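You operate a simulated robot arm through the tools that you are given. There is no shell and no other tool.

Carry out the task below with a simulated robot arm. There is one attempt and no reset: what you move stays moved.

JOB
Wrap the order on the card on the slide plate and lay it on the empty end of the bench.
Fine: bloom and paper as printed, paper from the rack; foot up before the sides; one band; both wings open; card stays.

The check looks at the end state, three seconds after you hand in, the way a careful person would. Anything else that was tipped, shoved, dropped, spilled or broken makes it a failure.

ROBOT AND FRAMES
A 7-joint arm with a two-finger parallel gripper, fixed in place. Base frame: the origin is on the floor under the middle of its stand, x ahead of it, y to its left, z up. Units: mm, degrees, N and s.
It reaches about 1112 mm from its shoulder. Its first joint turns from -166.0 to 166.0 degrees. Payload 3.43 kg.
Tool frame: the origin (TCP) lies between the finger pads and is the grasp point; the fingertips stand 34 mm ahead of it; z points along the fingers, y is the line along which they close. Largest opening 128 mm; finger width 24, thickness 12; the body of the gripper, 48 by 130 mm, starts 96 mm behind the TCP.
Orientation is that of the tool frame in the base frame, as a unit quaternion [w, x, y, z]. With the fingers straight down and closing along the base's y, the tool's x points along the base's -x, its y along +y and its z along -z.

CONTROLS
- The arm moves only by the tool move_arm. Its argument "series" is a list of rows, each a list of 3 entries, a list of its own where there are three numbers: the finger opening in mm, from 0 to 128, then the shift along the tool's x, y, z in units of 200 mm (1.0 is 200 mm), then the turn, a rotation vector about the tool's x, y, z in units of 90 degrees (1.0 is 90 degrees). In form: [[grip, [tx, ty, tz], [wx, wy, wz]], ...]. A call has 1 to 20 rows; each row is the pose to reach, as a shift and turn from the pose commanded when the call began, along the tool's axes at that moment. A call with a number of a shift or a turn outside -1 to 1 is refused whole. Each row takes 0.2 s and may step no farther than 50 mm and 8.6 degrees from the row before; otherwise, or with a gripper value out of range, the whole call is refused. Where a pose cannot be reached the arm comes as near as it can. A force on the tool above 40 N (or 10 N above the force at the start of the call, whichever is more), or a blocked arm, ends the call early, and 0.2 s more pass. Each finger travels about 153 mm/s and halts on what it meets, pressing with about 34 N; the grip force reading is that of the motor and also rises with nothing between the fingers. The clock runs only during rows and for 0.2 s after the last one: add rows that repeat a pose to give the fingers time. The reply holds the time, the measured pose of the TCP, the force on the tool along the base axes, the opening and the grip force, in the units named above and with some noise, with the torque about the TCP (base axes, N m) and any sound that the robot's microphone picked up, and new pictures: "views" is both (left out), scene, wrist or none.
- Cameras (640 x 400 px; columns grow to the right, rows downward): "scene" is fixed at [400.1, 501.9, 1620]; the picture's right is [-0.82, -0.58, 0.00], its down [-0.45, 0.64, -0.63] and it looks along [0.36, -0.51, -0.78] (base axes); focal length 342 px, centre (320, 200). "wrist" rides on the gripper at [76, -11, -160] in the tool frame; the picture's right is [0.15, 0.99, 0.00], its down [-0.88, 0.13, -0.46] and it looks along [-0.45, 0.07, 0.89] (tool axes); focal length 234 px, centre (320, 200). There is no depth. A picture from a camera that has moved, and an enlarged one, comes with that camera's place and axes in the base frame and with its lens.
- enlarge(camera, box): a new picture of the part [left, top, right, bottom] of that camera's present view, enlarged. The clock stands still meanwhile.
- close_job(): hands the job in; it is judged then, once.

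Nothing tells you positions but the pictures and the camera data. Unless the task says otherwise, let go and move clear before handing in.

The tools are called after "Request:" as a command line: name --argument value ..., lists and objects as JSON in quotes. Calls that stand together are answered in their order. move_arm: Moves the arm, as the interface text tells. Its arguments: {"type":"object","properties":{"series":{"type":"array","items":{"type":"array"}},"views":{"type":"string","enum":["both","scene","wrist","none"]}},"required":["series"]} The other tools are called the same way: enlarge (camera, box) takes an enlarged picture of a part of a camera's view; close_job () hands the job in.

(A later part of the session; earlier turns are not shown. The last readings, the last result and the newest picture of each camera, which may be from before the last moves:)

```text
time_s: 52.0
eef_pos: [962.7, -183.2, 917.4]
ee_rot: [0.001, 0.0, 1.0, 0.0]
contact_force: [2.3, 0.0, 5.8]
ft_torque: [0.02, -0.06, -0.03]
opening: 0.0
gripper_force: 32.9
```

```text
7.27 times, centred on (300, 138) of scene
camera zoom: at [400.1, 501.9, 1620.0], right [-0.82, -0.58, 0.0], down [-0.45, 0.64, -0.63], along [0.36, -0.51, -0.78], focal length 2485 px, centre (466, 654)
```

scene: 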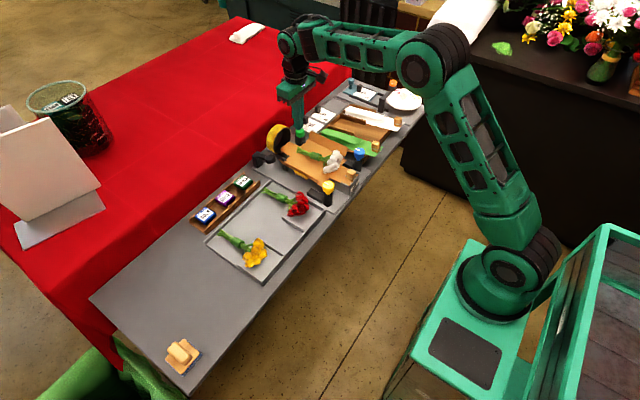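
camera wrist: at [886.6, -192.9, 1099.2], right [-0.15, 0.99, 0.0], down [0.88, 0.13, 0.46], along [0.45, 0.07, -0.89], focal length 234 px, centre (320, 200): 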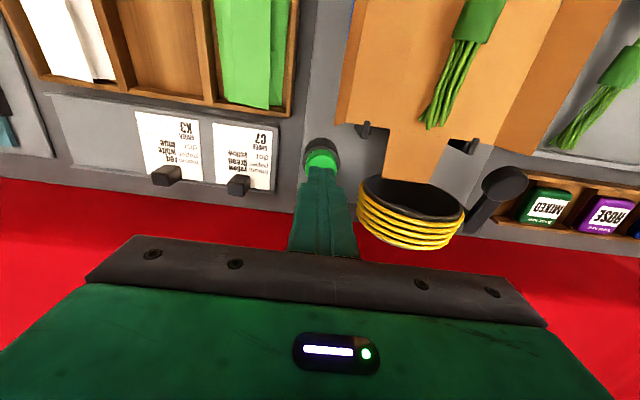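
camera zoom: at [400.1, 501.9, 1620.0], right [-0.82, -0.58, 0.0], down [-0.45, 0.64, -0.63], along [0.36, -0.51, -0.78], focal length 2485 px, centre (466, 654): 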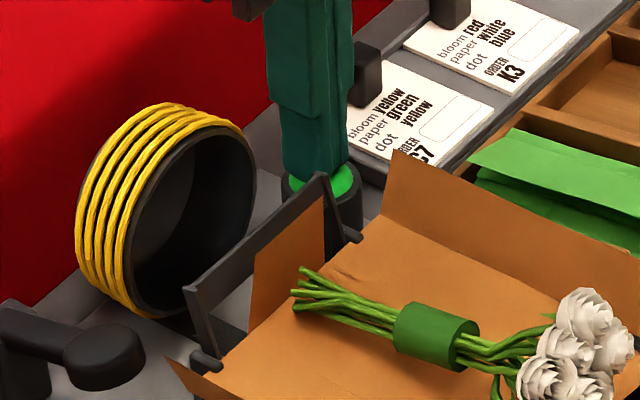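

The foot flap is now near vertical. Continuing the press.

Request:
move_arm --series '[[0, [0, 0, 0.012], [0, 0, 0]], [0, [0, 0, 0.024], [0, 0, 0]], [0, [0, 0, 0.024], [0, 0, 0]]]' --views "none"

Request:
enlarge --camera "scene" --box '[260, 110, 340, 165]'

```text
time_s: 52.8
eef_pos: [963.4, -183.6, 914.8]
ee_rot: [0.004, 0.0, 1.0, -0.001]
contact_force: [-5.4, 0.4, 33.5]
ft_torque: [0.01, 0.26, -0.1]
opening: 0.2
gripper_force: 32.9
heard: click
```

```text
7.27 times, centred on (300, 138) of scene
camera zoom: at [400.1, 501.9, 1620.0], right [-0.82, -0.58, 0.0], down [-0.45, 0.64, -0.63], along [0.36, -0.51, -0.78], focal length 2485 px, centre (466, 654)
```

zoom: 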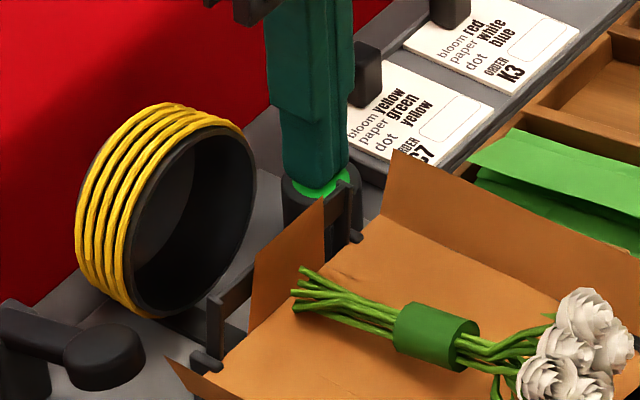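

A click was heard at the end of the stroke with the flap up. Releasing the button slowly to see whether the foot stays up.

Request:
move_arm --series '[[0, [0, 0, -0.02], [0, 0, 0]], [0, [0, 0, -0.05], [0, 0, 0]], [0, [0, 0, -0.12], [0, 0, 0]], [0, [0, 0, -0.25], [0, 0, 0]], [0, [0, 0, -0.4], [0, 0, 0]], [0, [0, 0, -0.6], [0, 0, 0]], [0, [0, 0, -0.6], [0, 0, 0]]]' --views "both"

Request:
enlarge --camera "scene" --box '[250, 110, 350, 175]'

Request:
enlarge --camera "wrist" --box '[250, 80, 500, 230]'

```text
time_s: 54.4
eef_pos: [962.6, -182.4, 1033.9]
ee_rot: [0.001, 0.0, 1.0, 0.0]
contact_force: [-0.5, -0.9, 0.4]
ft_torque: [0.02, 0.02, 0.02]
opening: 0.0
gripper_force: 32.9
camera wrist: at [885.9, -194.0, 1193.0], right [-0.15, 0.99, 0.0], down [0.88, 0.13, 0.46], along [0.45, 0.07, -0.89], focal length 234 px, centre (320, 200)
```

scene: 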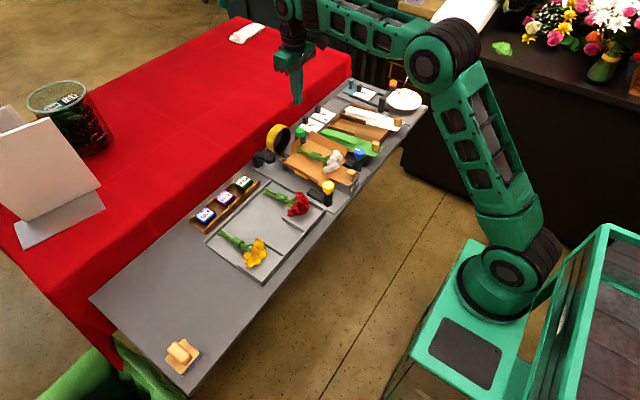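
wrist: 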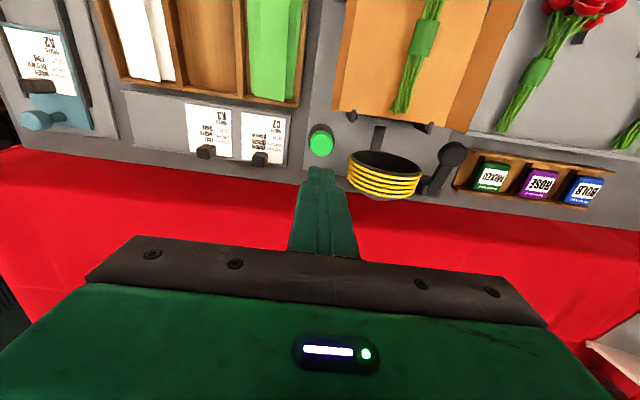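

```text
6.15 times, centred on (300, 142) of scene
camera zoom: at [400.1, 501.9, 1620.0], right [-0.82, -0.58, 0.0], down [-0.45, 0.64, -0.63], along [0.36, -0.51, -0.78], focal length 2103 px, centre (443, 554)
```

zoom: 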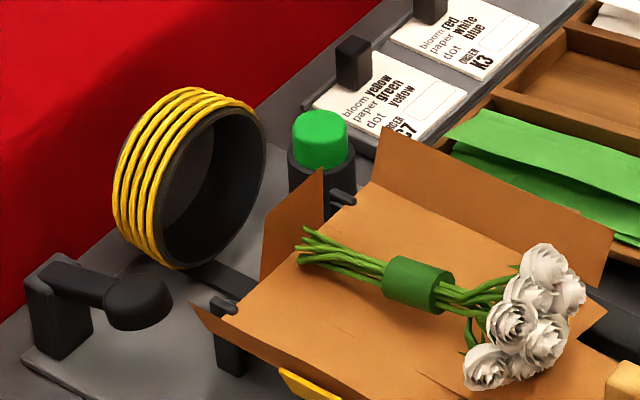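

```text
2.56 times, centred on (375, 155) of wrist
camera zoom: at [885.9, -194.0, 1193.0], right [-0.15, 0.99, 0.0], down [0.88, 0.13, 0.46], along [0.45, 0.07, -0.89], focal length 600 px, centre (179, 315)
```

zoom: 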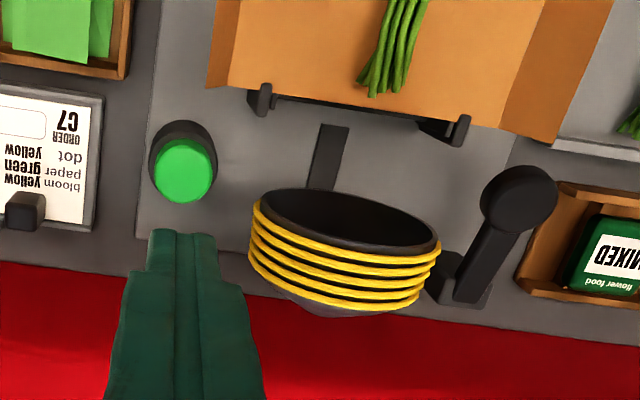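

The foot flap stays upright by itself and the bar returned, so the green button did its job. Next are the side wings: moving over the blue knob, keeping high.

Request:
move_arm --series '[[0, [0.1, 0, -0.15], [0, 0, 0]], [0, [0.3, 0, -0.2], [0, 0, 0]], [20, [0.5, 0.005, -0.2], [0, 0, 0]], [40, [0.7, 0.01, -0.2], [0, 0, 0]], [60, [0.9, 0.015, -0.2], [0, 0, 0]], [60, [1.0, 0.02, -0.2], [0, 0, 0]], [60, [1.0, 0.02, -0.2], [0, 0, 0]]]' --views "none"

Request:
move_arm --series '[[60, [0.14, 0.01, 0.05], [0, 0, 0]], [60, [0.14, 0.01, 0.1], [0, 0, 0]], [60, [0.14, 0.01, 0.1], [0, 0, 0]]]' --views "both"

Request:
enlarge --camera "wrist" --box '[250, 80, 410, 200]'

Request:
enlarge --camera "scene" --box '[270, 130, 380, 210]'

```text
time_s: 56.0
eef_pos: [762.5, -178.1, 1069.0]
ee_rot: [0.002, 0.0, 1.0, 0.0]
contact_force: [0.2, -0.5, -0.6]
ft_torque: [0.0, -0.02, 0.01]
opening: 60.0
gripper_force: 0.1
```

```text
time_s: 56.8
eef_pos: [733.8, -175.3, 1050.7]
ee_rot: [0.002, 0.0, 1.0, 0.0]
contact_force: [-0.5, 0.2, 0.2]
ft_torque: [0.01, 0.01, 0.0]
opening: 59.9
gripper_force: 0.2
camera wrist: at [657.6, -186.7, 1209.8], right [-0.15, 0.99, 0.0], down [0.88, 0.13, 0.46], along [0.45, 0.07, -0.89], focal length 234 px, centre (320, 200)
```

scene: 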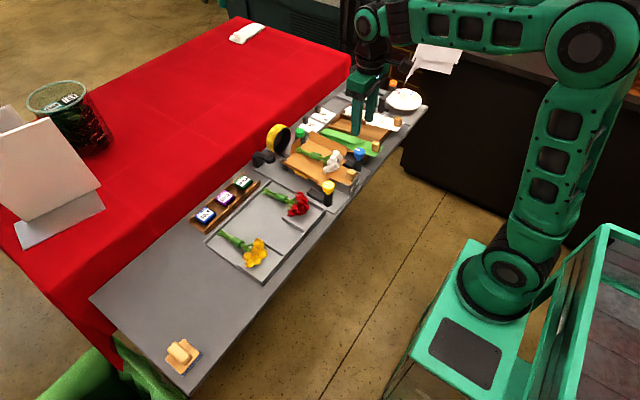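
wrist: 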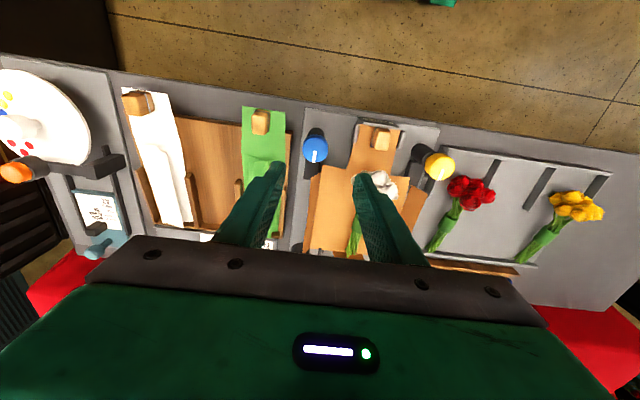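

```text
3.33 times, centred on (330, 140) of wrist
camera zoom: at [657.6, -186.7, 1209.8], right [-0.15, 0.99, 0.0], down [0.88, 0.13, 0.46], along [0.45, 0.07, -0.89], focal length 781 px, centre (287, 400)
```

zoom: 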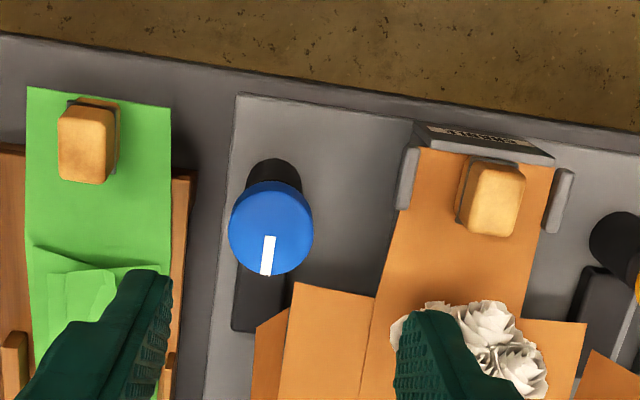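

```text
5.00 times, centred on (325, 170) of scene
camera zoom: at [400.1, 501.9, 1620.0], right [-0.82, -0.58, 0.0], down [-0.45, 0.64, -0.63], along [0.36, -0.51, -0.78], focal length 1708 px, centre (295, 350)
```

zoom: 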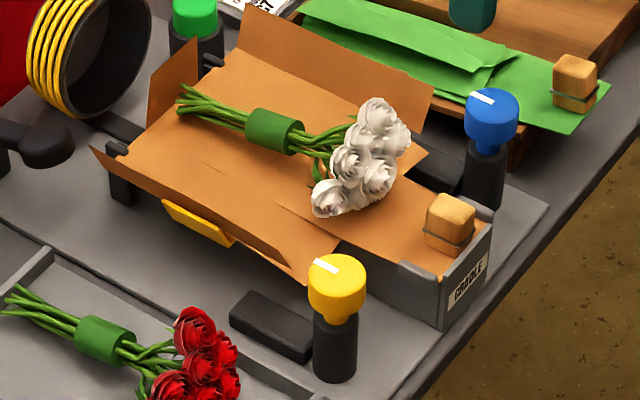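

The blue knob centre computes to (735, −180.5), 32 mm diameter, top z≈918. Descending around it with the fingers at 46 mm.

Request:
move_arm --series '[[50, [-0.0085, -0.032, 0.1], [0, 0, 0]], [46, [-0.0085, -0.032, 0.3], [0, 0, 0]], [46, [-0.0085, -0.032, 0.45], [0, 0, 0]], [46, [-0.0085, -0.032, 0.52], [0, 0, 0]], [46, [-0.0085, -0.032, 0.52], [0, 0, 0]], [46, [-0.0085, -0.032, 0.52], [0, 0, 0]]]' --views "both"

Request:
enlarge --camera "wrist" --box '[260, 130, 380, 220]'

Request:
enlarge --camera "scene" --box '[330, 130, 390, 185]'

```text
time_s: 58.2
eef_pos: [737.6, -182.6, 946.7]
ee_rot: [0.002, 0.0, 1.0, -0.001]
contact_force: [0.1, 0.0, 0.6]
ft_torque: [0.01, 0.0, 0.01]
opening: 45.8
gripper_force: 0.1
camera wrist: at [659.9, -193.6, 1105.5], right [-0.15, 0.99, 0.0], down [0.88, 0.13, 0.46], along [0.45, 0.07, -0.89], focal length 234 px, centre (320, 200)
```

scene: 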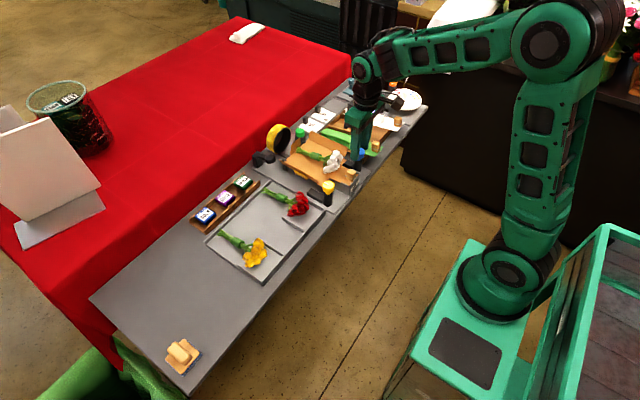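
wrist: 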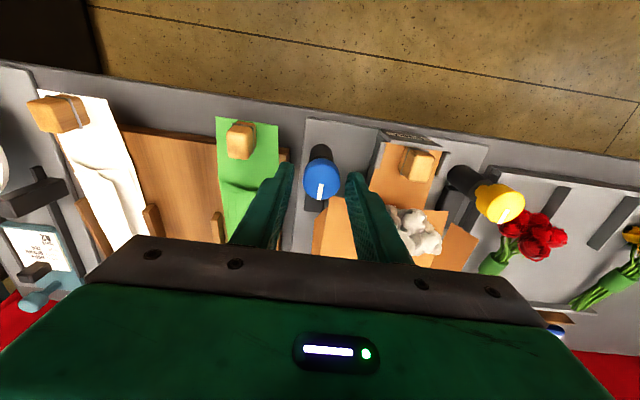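

```text
4.44 times, centred on (320, 175) of wrist
camera zoom: at [659.9, -193.6, 1105.5], right [-0.15, 0.99, 0.0], down [0.88, 0.13, 0.46], along [0.45, 0.07, -0.89], focal length 1041 px, centre (320, 311)
```

zoom: 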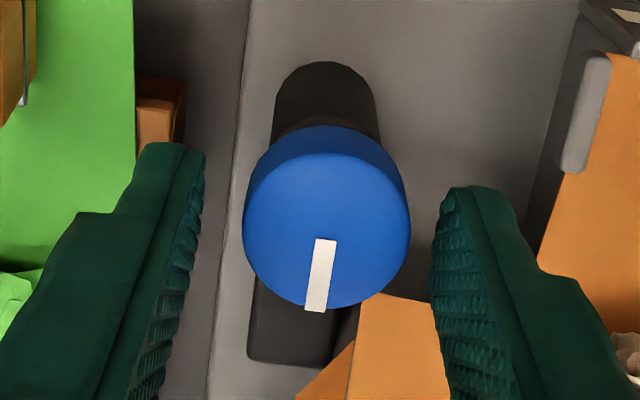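

```text
7.27 times, centred on (360, 158) of scene
camera zoom: at [400.1, 501.9, 1620.0], right [-0.82, -0.58, 0.0], down [-0.45, 0.64, -0.63], along [0.36, -0.51, -0.78], focal length 2485 px, centre (29, 509)
```

zoom: 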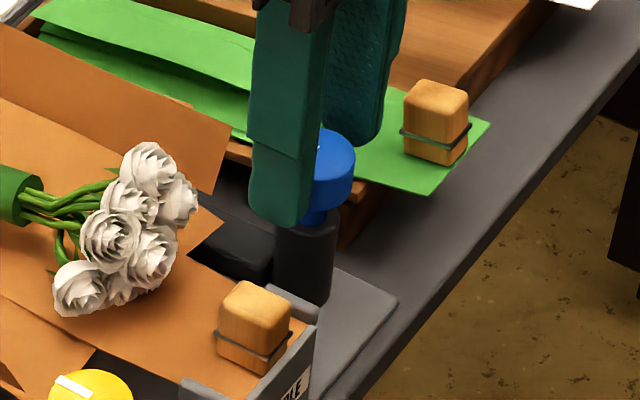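

The knob sits about 2 mm +y of the finger midline; I'll shift, lower to engage the cap sides, and close on it.

Request:
move_arm --series '[[46, [0, 0.01, 0.03], [0, 0, 0]], [46, [0, 0.01, 0.065], [0, 0, 0]], [46, [0, 0.01, 0.065], [0, 0, 0]], [40, [0, 0.01, 0.065], [0, 0, 0]], [34, [0, 0.01, 0.065], [0, 0, 0]], [28, [0, 0.01, 0.065], [0, 0, 0]], [24, [0, 0.01, 0.065], [0, 0, 0]], [24, [0, 0.01, 0.065], [0, 0, 0]]]' --views "wrist"

Request:
enlarge --camera "wrist" --box '[260, 130, 380, 220]'

Request:
enlarge --camera "scene" --box '[280, 120, 390, 195]'

```text
time_s: 60.0
eef_pos: [737.0, -181.8, 933.2]
ee_rot: [0.002, -0.001, 1.0, 0.0]
contact_force: [0.5, -8.1, -1.1]
ft_torque: [-0.23, -0.05, -0.02]
opening: 31.5
gripper_force: 44.7
camera wrist: at [659.6, -192.4, 1092.5], right [-0.15, 0.99, 0.0], down [0.88, 0.13, 0.46], along [0.45, 0.07, -0.89], focal length 234 px, centre (320, 200)
```

wrist: 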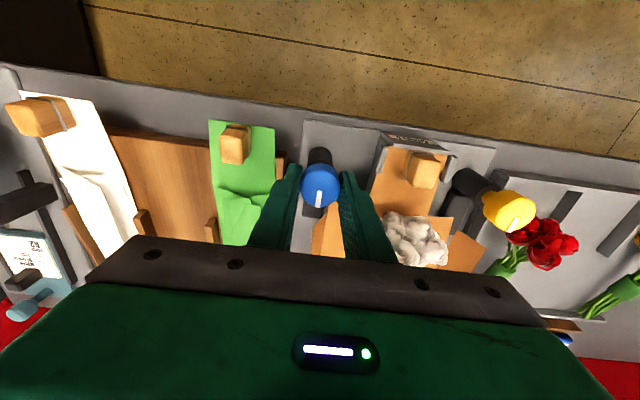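

```text
4.44 times, centred on (320, 175) of wrist
camera zoom: at [659.6, -192.4, 1092.5], right [-0.15, 0.99, 0.0], down [0.88, 0.13, 0.46], along [0.45, 0.07, -0.89], focal length 1041 px, centre (320, 311)
```

zoom: 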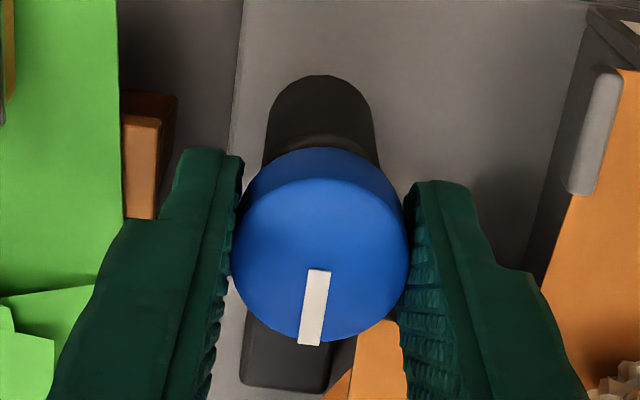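

```text
5.33 times, centred on (335, 158) of scene
camera zoom: at [400.1, 501.9, 1620.0], right [-0.82, -0.58, 0.0], down [-0.45, 0.64, -0.63], along [0.36, -0.51, -0.78], focal length 1822 px, centre (240, 427)
```

zoom: 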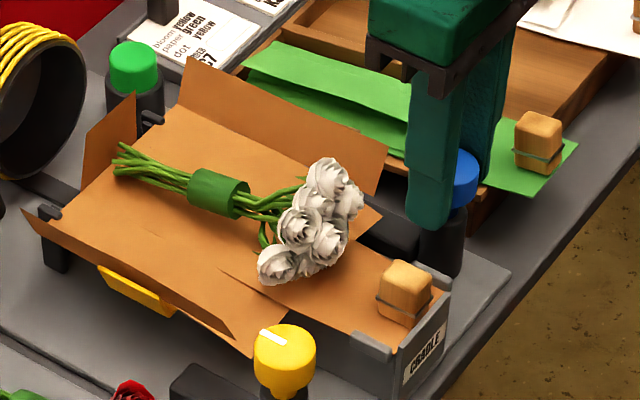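

Gripped the blue knob. A small test turn (+9°) to see whether the blue wing responds.

Request:
move_arm --series '[[24, [0, 0, 0], [0, 0, 0.05]], [24, [0, 0, 0], [0, 0, 0.1]], [24, [0, 0, 0], [0, 0, 0.15]], [24, [0, 0, 0], [0, 0, 0.15]]]' --views "none"

Request:
enlarge --camera "scene" --box '[280, 120, 390, 195]'

```text
time_s: 61.0
eef_pos: [736.0, -181.5, 933.1]
ee_rot: [0.002, 0.117, 0.993, -0.001]
contact_force: [2.1, -8.4, -1.7]
ft_torque: [-0.17, -0.04, 0.67]
opening: 31.4
gripper_force: 44.9
```

```text
5.33 times, centred on (335, 158) of scene
camera zoom: at [400.1, 501.9, 1620.0], right [-0.82, -0.58, 0.0], down [-0.45, 0.64, -0.63], along [0.36, -0.51, -0.78], focal length 1822 px, centre (240, 427)
```

zoom: 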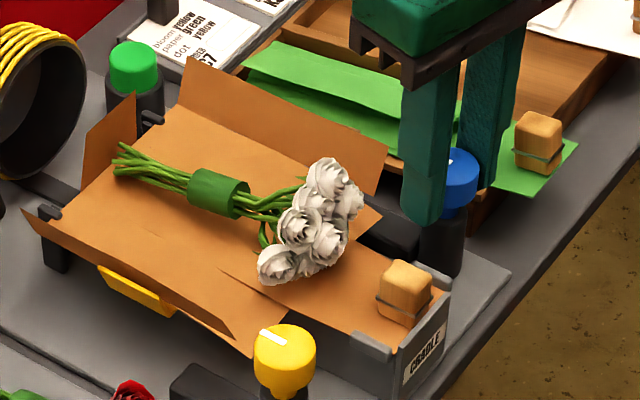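

The torque jumped and nothing moved, so that direction is against a stop. Turning the other way.

Request:
move_arm --series '[[24, [0, 0, 0], [0, 0, -0.08]], [24, [0, 0, 0], [0, 0, -0.15]], [24, [0, 0, 0], [0, 0, -0.23]], [24, [0, 0, 0], [0, 0, -0.31]], [24, [0, 0, 0], [0, 0, -0.39]], [24, [0, 0, 0], [0, 0, -0.39]]]' --views "none"

Request:
enlarge --camera "scene" --box '[280, 120, 390, 195]'

```text
time_s: 62.4
eef_pos: [737.3, -181.5, 934.7]
ee_rot: [0.001, -0.188, 0.982, 0.0]
contact_force: [-5.4, -16.0, -13.4]
ft_torque: [-0.71, 0.7, 0.0]
opening: 31.5
gripper_force: 44.7
```

```text
5.33 times, centred on (335, 158) of scene
camera zoom: at [400.1, 501.9, 1620.0], right [-0.82, -0.58, 0.0], down [-0.45, 0.64, -0.63], along [0.36, -0.51, -0.78], focal length 1822 px, centre (240, 427)
```

zoom: 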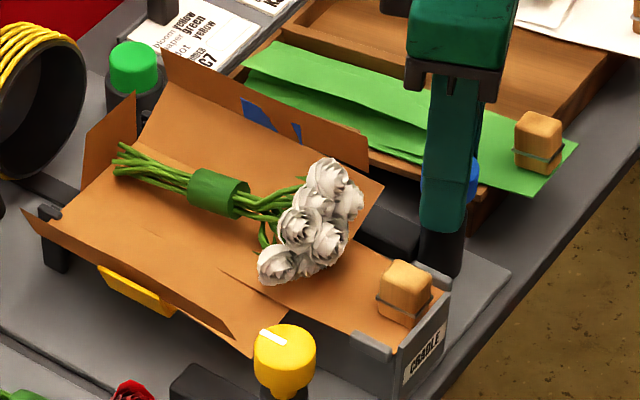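

Counter-clockwise (negative) turn lifts the blue wing. I'll relieve a small side force and continue turning.

Request:
move_arm --series '[[24, [0.0028, -0.007, 0], [0, 0, -0.08]], [24, [0.0028, -0.007, 0], [0, 0, -0.16]], [24, [0.0028, -0.007, 0], [0, 0, -0.24]], [24, [0.0028, -0.007, 0], [0, 0, -0.32]], [24, [0.0028, -0.007, 0], [0, 0, -0.32]]]' --views "none"

Request:
enlarge --camera "scene" --box '[280, 120, 390, 195]'

```text
time_s: 63.6
eef_pos: [736.2, -182.3, 932.6]
ee_rot: [0.002, -0.427, 0.904, 0.0]
contact_force: [-12.3, 5.4, -10.7]
ft_torque: [0.63, 0.06, 0.01]
opening: 31.5
gripper_force: 44.4
```

```text
5.33 times, centred on (335, 158) of scene
camera zoom: at [400.1, 501.9, 1620.0], right [-0.82, -0.58, 0.0], down [-0.45, 0.64, -0.63], along [0.36, -0.51, -0.78], focal length 1822 px, centre (240, 427)
```

zoom: 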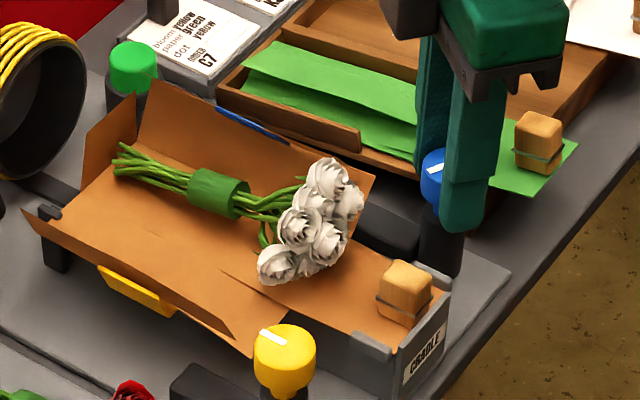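

The wing lifts about one-to-one with the knob. Continuing.

Request:
move_arm --series '[[24, [0, 0, 0], [0, 0, -0.08]], [24, [0, 0, 0], [0, 0, -0.16]], [24, [0, 0, 0], [0, 0, -0.24]], [24, [0, 0, 0], [0, 0, -0.32]], [24, [0, 0, 0], [0, 0, -0.4]], [24, [0, 0, 0], [0, 0, -0.4]]]' --views "none"

Request:
enlarge --camera "scene" --box '[280, 120, 390, 195]'

```text
time_s: 65.0
eef_pos: [736.3, -184.0, 933.3]
ee_rot: [0.002, -0.685, 0.728, -0.002]
contact_force: [-15.5, 10.6, -5.6]
ft_torque: [-0.02, 0.47, -0.64]
opening: 31.2
gripper_force: 44.4
```

```text
5.33 times, centred on (335, 158) of scene
camera zoom: at [400.1, 501.9, 1620.0], right [-0.82, -0.58, 0.0], down [-0.45, 0.64, -0.63], along [0.36, -0.51, -0.78], focal length 1822 px, centre (240, 427)
```

zoom: 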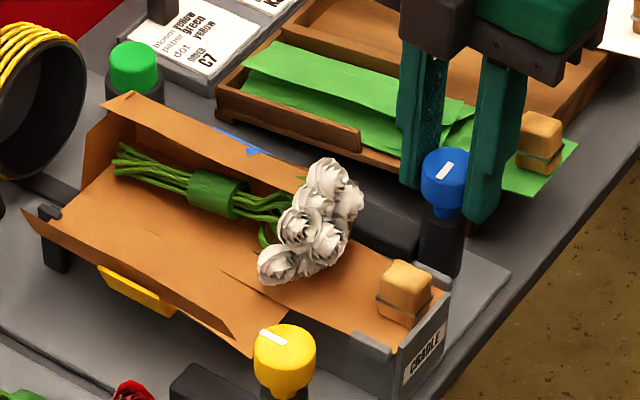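

Torque rose to about the same level as at the stop, near 86°. Let me check the knob mark and wing in a fresh wrist picture.

Request:
enlarge --camera "wrist" --box '[240, 100, 400, 220]'

Request:
enlarge --camera "scene" --box '[270, 125, 340, 180]'

Request:
enlarge --camera "scene" --box '[350, 140, 380, 170]'

```text
3.33 times, centred on (320, 160) of wrist
camera zoom: at [741.3, -258.4, 1094.2], right [-1.0, -0.09, 0.0], down [-0.08, 0.89, 0.45], along [-0.03, 0.45, -0.89], focal length 781 px, centre (320, 333)
```

zoom: 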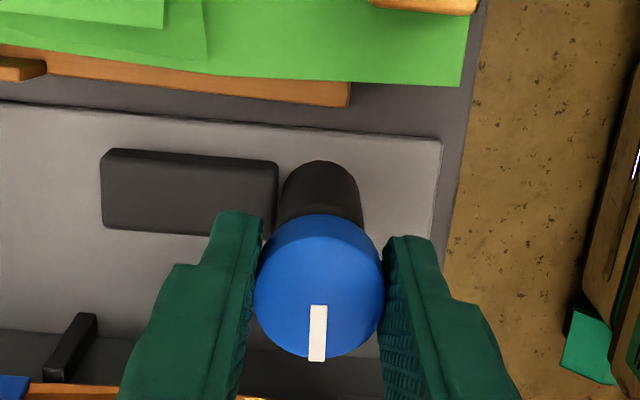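

```text
7.27 times, centred on (305, 152) of scene
camera zoom: at [400.1, 501.9, 1620.0], right [-0.82, -0.58, 0.0], down [-0.45, 0.64, -0.63], along [0.36, -0.51, -0.78], focal length 2485 px, centre (429, 546)
```

zoom: 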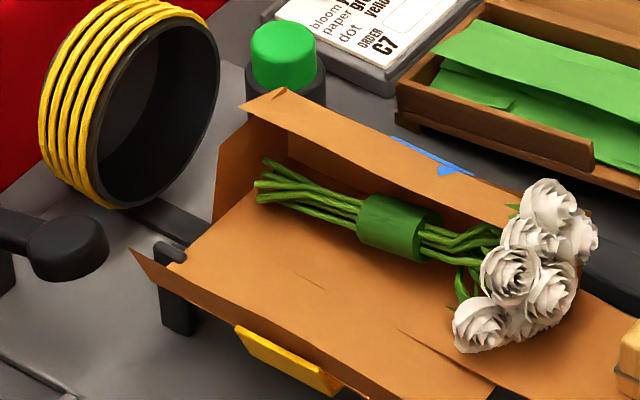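

```text
13.33 times, centred on (365, 155) of scene
camera zoom: at [400.1, 501.9, 1620.0], right [-0.82, -0.58, 0.0], down [-0.45, 0.64, -0.63], along [0.36, -0.51, -0.78], focal length 4556 px, centre (-280, 800)
```

zoom: 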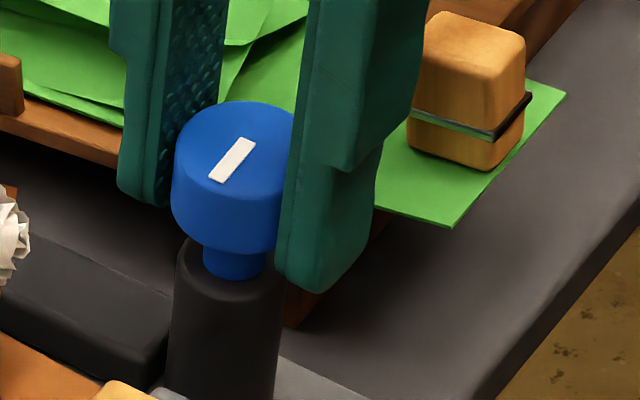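

The mark shows the knob has reached its 90° stop and the blue wing stands closed. Releasing the knob to see whether it holds.

Request:
move_arm --series '[[36, [0, 0, 0], [0, 0, 0]], [42, [0, 0, 0], [0, 0, 0]], [46, [0, 0, 0], [0, 0, 0]], [46, [0, 0, 0], [0, 0, 0]]]' --views "none"

Request:
enlarge --camera "scene" --box '[280, 120, 390, 195]'

```text
time_s: 66.0
eef_pos: [737.5, -182.4, 934.0]
ee_rot: [0.001, -0.684, 0.729, -0.002]
contact_force: [-0.3, 0.1, -0.3]
ft_torque: [0.0, -0.02, -0.03]
opening: 46.2
gripper_force: 0.0
```

```text
5.33 times, centred on (335, 158) of scene
camera zoom: at [400.1, 501.9, 1620.0], right [-0.82, -0.58, 0.0], down [-0.45, 0.64, -0.63], along [0.36, -0.51, -0.78], focal length 1822 px, centre (240, 427)
```

zoom: 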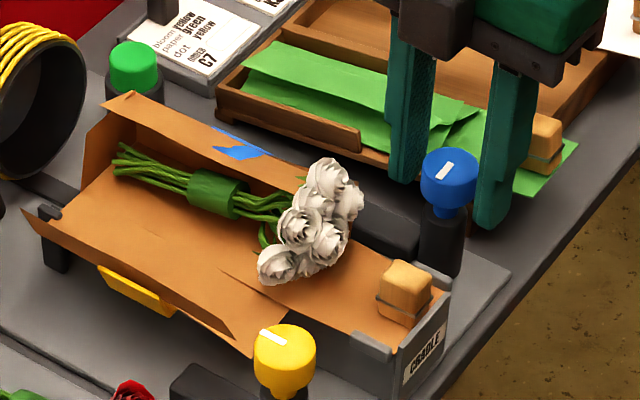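

The blue wing holds by itself. Raising, turning the gripper back, and moving to the yellow knob.

Request:
move_arm --series '[[46, [0, 0, -0.15], [0, 0, 0]], [46, [0, 0, -0.35], [0, 0, 0]], [46, [0, 0, -0.55], [0, 0, 0.09]], [46, [0, 0, -0.6], [0, 0, 0.18]], [46, [0, 0, -0.6], [0, 0, 0.27]], [46, [0, 0, -0.6], [0, 0, 0.36]], [46, [0, 0, -0.6], [0, 0, 0.45]], [46, [0, 0, -0.6], [0, 0, 0.54]], [46, [0, 0, -0.6], [0, 0, 0.63]], [46, [0, 0, -0.6], [0, 0, 0.72]], [46, [0, 0, -0.6], [0, 0, 0.81]], [46, [0, 0, -0.6], [0, 0, 0.9]], [46, [0, 0, -0.6], [0, 0, 0.96]], [46, [0, 0, -0.6], [0, 0, 0.96]]]' --views "none"

Request:
move_arm --series '[[46, [0, 0.2, 0], [0, 0, 0]], [46, [0, 0.4, 0], [0, 0, 0]], [46, [0, 0.6, 0], [0, 0, 0]], [46, [0, 0.8, 0], [0, 0, 0]], [46, [0, 0.8, 0], [0, 0, 0]], [46, [0, 0.8, 0], [0, 0, 0]]]' --views "both"

Request:
enlarge --camera "wrist" --box '[240, 80, 400, 200]'

Request:
enlarge --camera "scene" --box '[270, 130, 380, 210]'

```text
time_s: 69.0
eef_pos: [736.2, -181.9, 1055.1]
ee_rot: [0.002, 0.0, 1.0, 0.0]
contact_force: [0.3, 0.1, -0.2]
ft_torque: [0.04, 0.0, -0.01]
opening: 46.2
gripper_force: 0.0
```

```text
time_s: 70.4
eef_pos: [736.5, -22.8, 1055.4]
ee_rot: [0.002, 0.0, 1.0, 0.0]
contact_force: [0.2, -0.2, -0.1]
ft_torque: [0.0, 0.04, -0.02]
opening: 45.8
gripper_force: 0.1
camera wrist: at [658.4, -33.8, 1214.1], right [-0.15, 0.99, 0.0], down [0.88, 0.13, 0.46], along [0.45, 0.07, -0.89], focal length 234 px, centre (320, 200)
```

scene: 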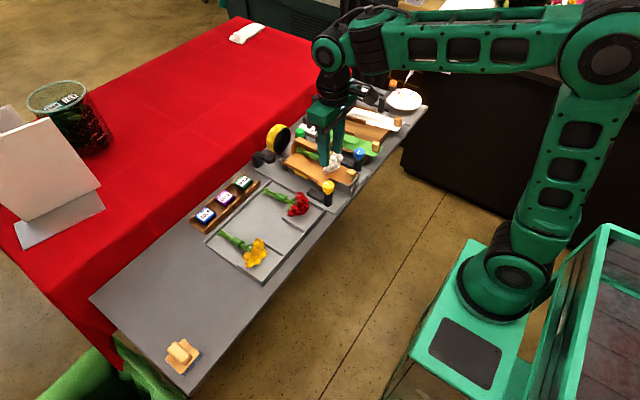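
wrist: 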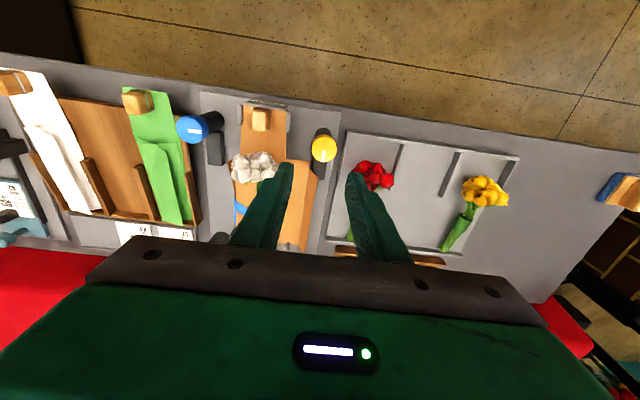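

```text
3.33 times, centred on (320, 140) of wrist
camera zoom: at [658.4, -33.8, 1214.1], right [-0.15, 0.99, 0.0], down [0.88, 0.13, 0.46], along [0.45, 0.07, -0.89], focal length 781 px, centre (320, 400)
```

zoom: 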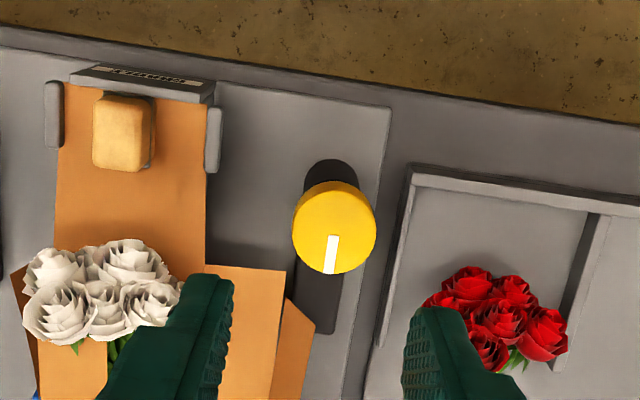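

```text
5.00 times, centred on (325, 170) of scene
camera zoom: at [400.1, 501.9, 1620.0], right [-0.82, -0.58, 0.0], down [-0.45, 0.64, -0.63], along [0.36, -0.51, -0.78], focal length 1708 px, centre (295, 350)
```

zoom: 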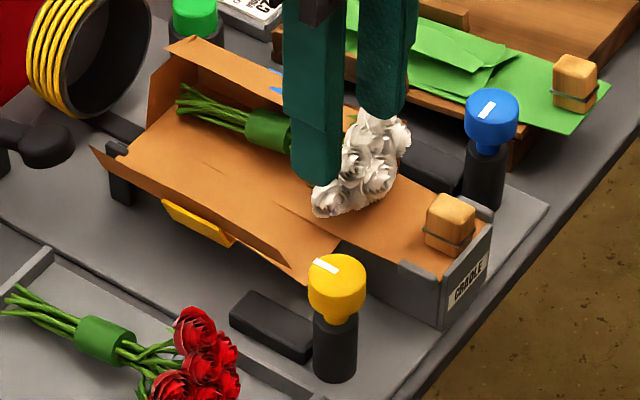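

The yellow knob is at about (737.5, −16.5). Descending around it and gripping.

Request:
move_arm --series '[[46, [-0.005, 0.024, 0.15], [0, 0, 0]], [46, [-0.005, 0.024, 0.35], [0, 0, 0]], [46, [-0.005, 0.024, 0.5], [0, 0, 0]], [46, [-0.005, 0.024, 0.54], [0, 0, 0]], [46, [-0.005, 0.024, 0.54], [0, 0, 0]], [46, [-0.005, 0.024, 0.54], [0, 0, 0]]]' --views "wrist"

Request:
enlarge --camera "wrist" --box '[260, 130, 380, 220]'

Request:
enlarge --camera "scene" --box '[290, 145, 360, 205]'

```text
time_s: 71.8
eef_pos: [737.9, -16.9, 946.6]
ee_rot: [0.001, 0.0, 1.0, 0.0]
contact_force: [-0.2, 0.4, -0.2]
ft_torque: [-0.02, -0.01, 0.03]
opening: 46.0
gripper_force: 0.2
camera wrist: at [661.0, -27.2, 1105.2], right [-0.15, 0.99, 0.0], down [0.88, 0.13, 0.46], along [0.45, 0.07, -0.89], focal length 234 px, centre (320, 200)
```

wrist: 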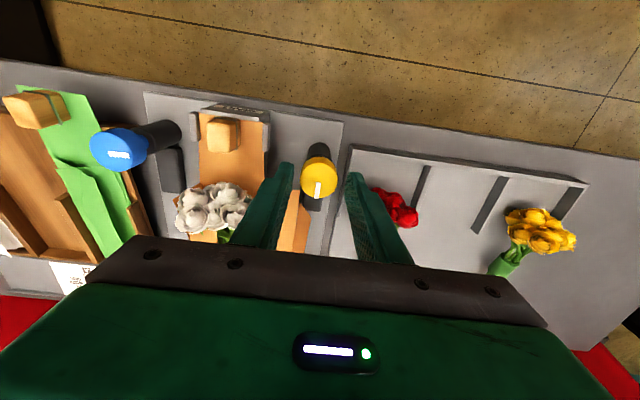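

```text
4.44 times, centred on (320, 175) of wrist
camera zoom: at [661.0, -27.2, 1105.2], right [-0.15, 0.99, 0.0], down [0.88, 0.13, 0.46], along [0.45, 0.07, -0.89], focal length 1041 px, centre (320, 311)
```

zoom: 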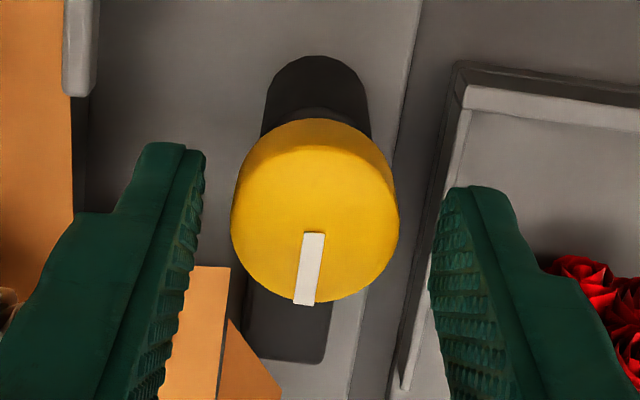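

```text
6.67 times, centred on (325, 175) of scene
camera zoom: at [400.1, 501.9, 1620.0], right [-0.82, -0.58, 0.0], down [-0.45, 0.64, -0.63], along [0.36, -0.51, -0.78], focal length 2278 px, centre (287, 367)
```

zoom: 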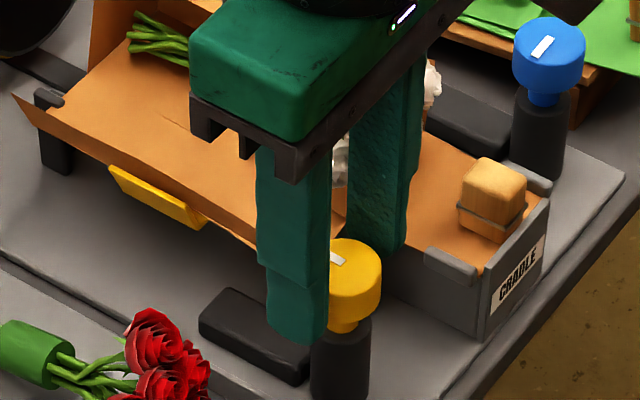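

Well centred. Lowering and gripping the yellow knob.

Request:
move_arm --series '[[46, [0, -0.0025, 0.03], [0, 0, 0]], [46, [0, -0.0025, 0.064], [0, 0, 0]], [46, [0, -0.0025, 0.064], [0, 0, 0]], [40, [0, -0.0025, 0.064], [0, 0, 0]], [34, [0, -0.0025, 0.064], [0, 0, 0]], [28, [0, -0.0025, 0.064], [0, 0, 0]], [24, [0, -0.0025, 0.064], [0, 0, 0]], [24, [0, -0.0025, 0.064], [0, 0, 0]]]' --views "none"

Request:
move_arm --series '[[24, [0, 0, 0], [0, 0, 0.08]], [24, [0, 0, 0], [0, 0, 0.16]], [24, [0, 0, 0], [0, 0, 0.24]], [24, [0, 0, 0], [0, 0, 0.32]], [24, [0, 0, 0], [0, 0, 0.32]]]' --views "none"

Request:
enlarge --camera "scene" --box '[270, 125, 380, 205]'

```text
time_s: 73.6
eef_pos: [737.9, -18.9, 933.3]
ee_rot: [0.001, 0.0, 1.0, 0.0]
contact_force: [0.1, 0.3, 0.2]
ft_torque: [-0.01, 0.03, -0.02]
opening: 31.5
gripper_force: 45.1
```

```text
time_s: 74.8
eef_pos: [737.0, -18.6, 933.6]
ee_rot: [0.001, 0.249, 0.968, 0.0]
contact_force: [0.2, -2.3, -2.2]
ft_torque: [0.16, 0.46, -0.01]
opening: 31.2
gripper_force: 44.8
```

```text
5.00 times, centred on (325, 165) of scene
camera zoom: at [400.1, 501.9, 1620.0], right [-0.82, -0.58, 0.0], down [-0.45, 0.64, -0.63], along [0.36, -0.51, -0.78], focal length 1708 px, centre (295, 375)
```

zoom: 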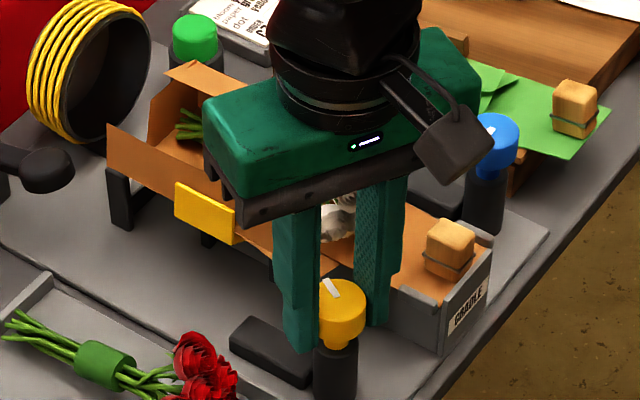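

The yellow wing lifts with the positive turn. Continuing to its stop.

Request:
move_arm --series '[[24, [0, 0, 0], [0, 0, 0.08]], [24, [0, 0, 0], [0, 0, 0.16]], [24, [0, 0, 0], [0, 0, 0.24]], [24, [0, 0, 0], [0, 0, 0.32]], [24, [0, 0, 0], [0, 0, 0.4]], [24, [0, 0, 0], [0, 0, 0.48]], [24, [0, 0, 0], [0, 0, 0.48]]]' --views "none"

Request:
enlarge --camera "scene" --box '[260, 120, 370, 200]'

```text
time_s: 76.4
eef_pos: [737.0, -19.8, 933.1]
ee_rot: [0.001, 0.589, 0.808, 0.0]
contact_force: [-8.7, -8.3, -1.1]
ft_torque: [-0.27, 0.28, -0.01]
opening: 31.5
gripper_force: 44.6
```

```text
5.00 times, centred on (315, 160) of scene
camera zoom: at [400.1, 501.9, 1620.0], right [-0.82, -0.58, 0.0], down [-0.45, 0.64, -0.63], along [0.36, -0.51, -0.78], focal length 1708 px, centre (345, 400)
```

zoom: 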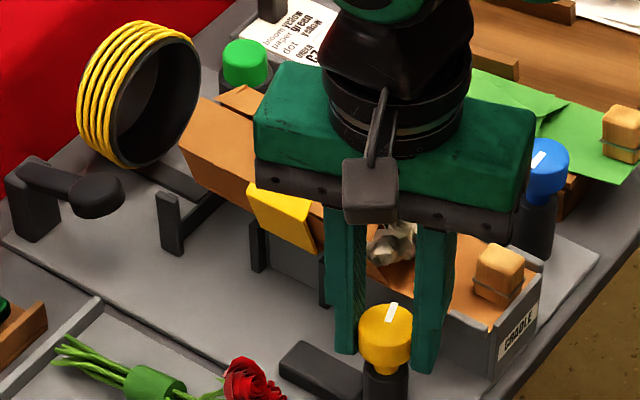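

Request:
move_arm --series '[[24, [0, 0, 0], [0, 0, 0.08]], [24, [0, 0, 0], [0, 0, 0.15]], [24, [0, 0, 0], [0, 0, 0.21]], [24, [0, 0, 0], [0, 0, 0.25]], [24, [0, 0, 0], [0, 0, 0.25]]]' --views "wrist"

Request:
enlarge --camera "scene" --box '[260, 120, 370, 200]'

Request:
enlarge --camera "wrist" --box '[240, 100, 400, 220]'

```text
time_s: 77.6
eef_pos: [735.9, -18.3, 934.7]
ee_rot: [0.001, 0.734, 0.679, 0.001]
contact_force: [-17.3, -8.8, 1.8]
ft_torque: [-0.08, 0.48, 0.37]
opening: 31.2
gripper_force: 45.5
camera wrist: at [729.7, 58.3, 1092.8], right [1.0, 0.07, 0.0], down [0.06, -0.89, 0.46], along [0.03, -0.45, -0.89], focal length 234 px, centre (320, 200)
```

wrist: 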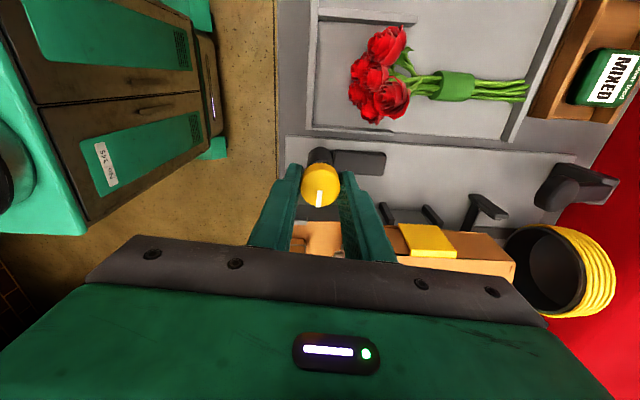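

```text
5.00 times, centred on (315, 160) of scene
camera zoom: at [400.1, 501.9, 1620.0], right [-0.82, -0.58, 0.0], down [-0.45, 0.64, -0.63], along [0.36, -0.51, -0.78], focal length 1708 px, centre (345, 400)
```

zoom: 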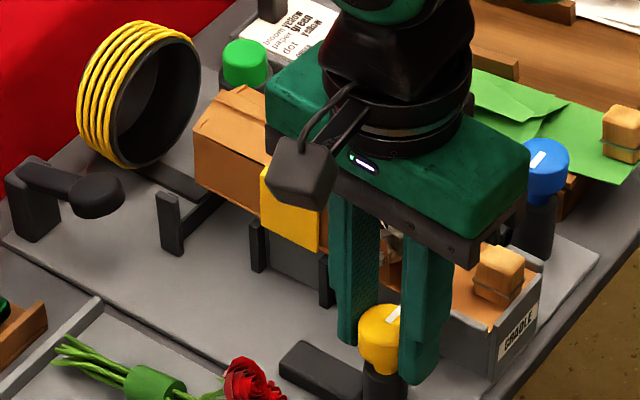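

```text
3.33 times, centred on (320, 160) of wrist
camera zoom: at [729.7, 58.3, 1092.8], right [1.0, 0.07, 0.0], down [0.06, -0.89, 0.46], along [0.03, -0.45, -0.89], focal length 781 px, centre (320, 333)
```

zoom: 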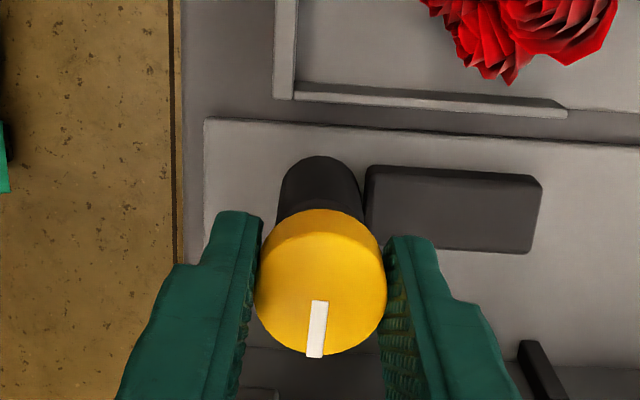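

The yellow knob has turned its full 90°. Releasing and rising to view the folded wrap.

Request:
move_arm --series '[[36, [0, 0, 0], [0, 0, 0]], [44, [0, 0, 0], [0, 0, 0]], [46, [0, 0, 0], [0, 0, 0]], [46, [0, 0, -0.15], [0, 0, 0]], [46, [0, 0, -0.35], [0, 0, 0]], [46, [0, 0, -0.55], [0, 0, -0.09]], [46, [0, 0, -0.6], [0, 0, -0.18]], [46, [0, 0, -0.6], [0, 0, -0.27]], [46, [0, 0, -0.6], [0, 0, -0.36]], [46, [0, 0, -0.6], [0, 0, -0.45]], [46, [0, 0, -0.6], [0, 0, -0.54]], [46, [0, 0, -0.6], [0, 0, -0.63]], [46, [0, 0, -0.6], [0, 0, -0.72]], [46, [0, 0, -0.6], [0, 0, -0.81]], [46, [0, 0, -0.6], [0, 0, -0.9]], [46, [0, 0, -0.6], [0, 0, -0.99]], [46, [0, 0, -0.6], [0, 0, -1.0]], [46, [0, 0, -0.6], [0, 0, -1.0]]]' --views "both"

Request:
enlarge --camera "scene" --box '[250, 115, 370, 205]'

Request:
enlarge --camera "scene" --box '[270, 125, 345, 180]'

Request:
enlarge --camera "wrist" --box '[160, 90, 340, 240]'

```text
time_s: 81.4
eef_pos: [736.7, -18.0, 1052.8]
ee_rot: [0.002, 0.038, 0.999, 0.0]
contact_force: [-0.7, -0.3, -0.3]
ft_torque: [0.01, 0.0, -0.03]
opening: 45.8
gripper_force: 0.1
camera wrist: at [659.6, -23.1, 1212.4], right [-0.07, 1.0, 0.0], down [0.89, 0.06, 0.46], along [0.46, 0.03, -0.89], focal length 234 px, centre (320, 200)
```

scene: 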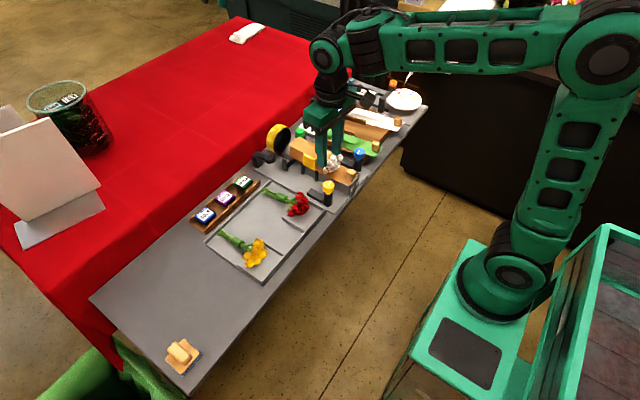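
wrist: 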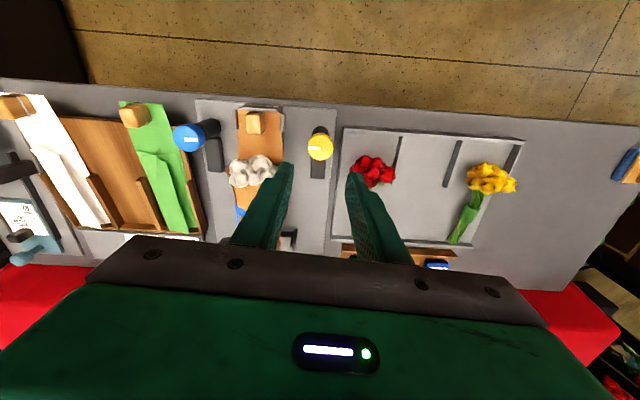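

```text
4.44 times, centred on (310, 160) of scene
camera zoom: at [400.1, 501.9, 1620.0], right [-0.82, -0.58, 0.0], down [-0.45, 0.64, -0.63], along [0.36, -0.51, -0.78], focal length 1519 px, centre (364, 378)
```

zoom: 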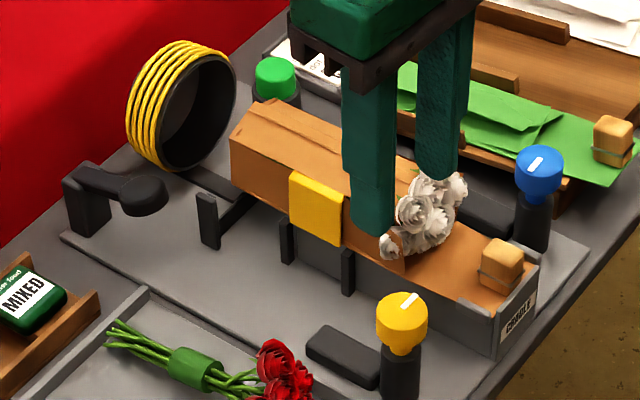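

```text
7.27 times, centred on (308, 152) of scene
camera zoom: at [400.1, 501.9, 1620.0], right [-0.82, -0.58, 0.0], down [-0.45, 0.64, -0.63], along [0.36, -0.51, -0.78], focal length 2485 px, centre (411, 546)
```

zoom: 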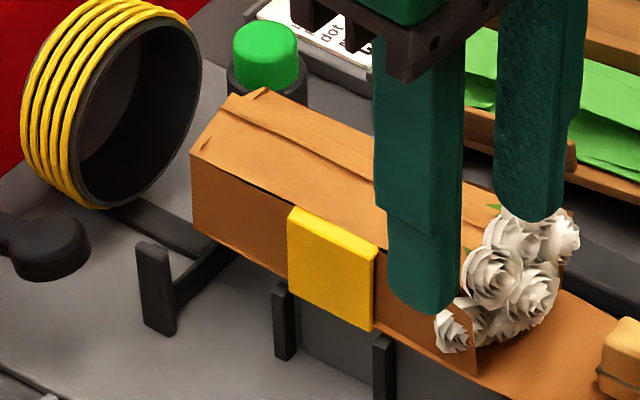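

```text
2.67 times, centred on (250, 165) of wrist
camera zoom: at [659.6, -23.1, 1212.4], right [-0.07, 1.0, 0.0], down [0.89, 0.06, 0.46], along [0.46, 0.03, -0.89], focal length 624 px, centre (507, 293)
```

zoom: 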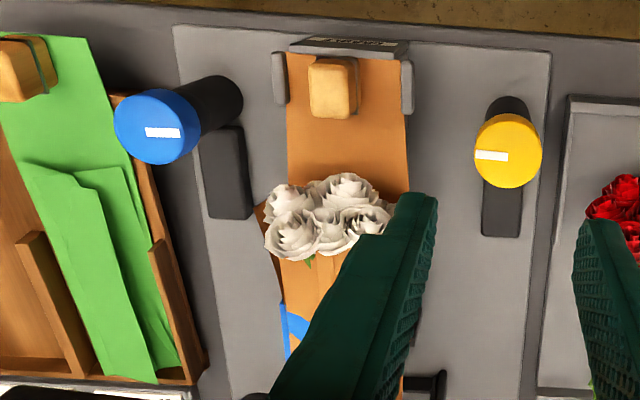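

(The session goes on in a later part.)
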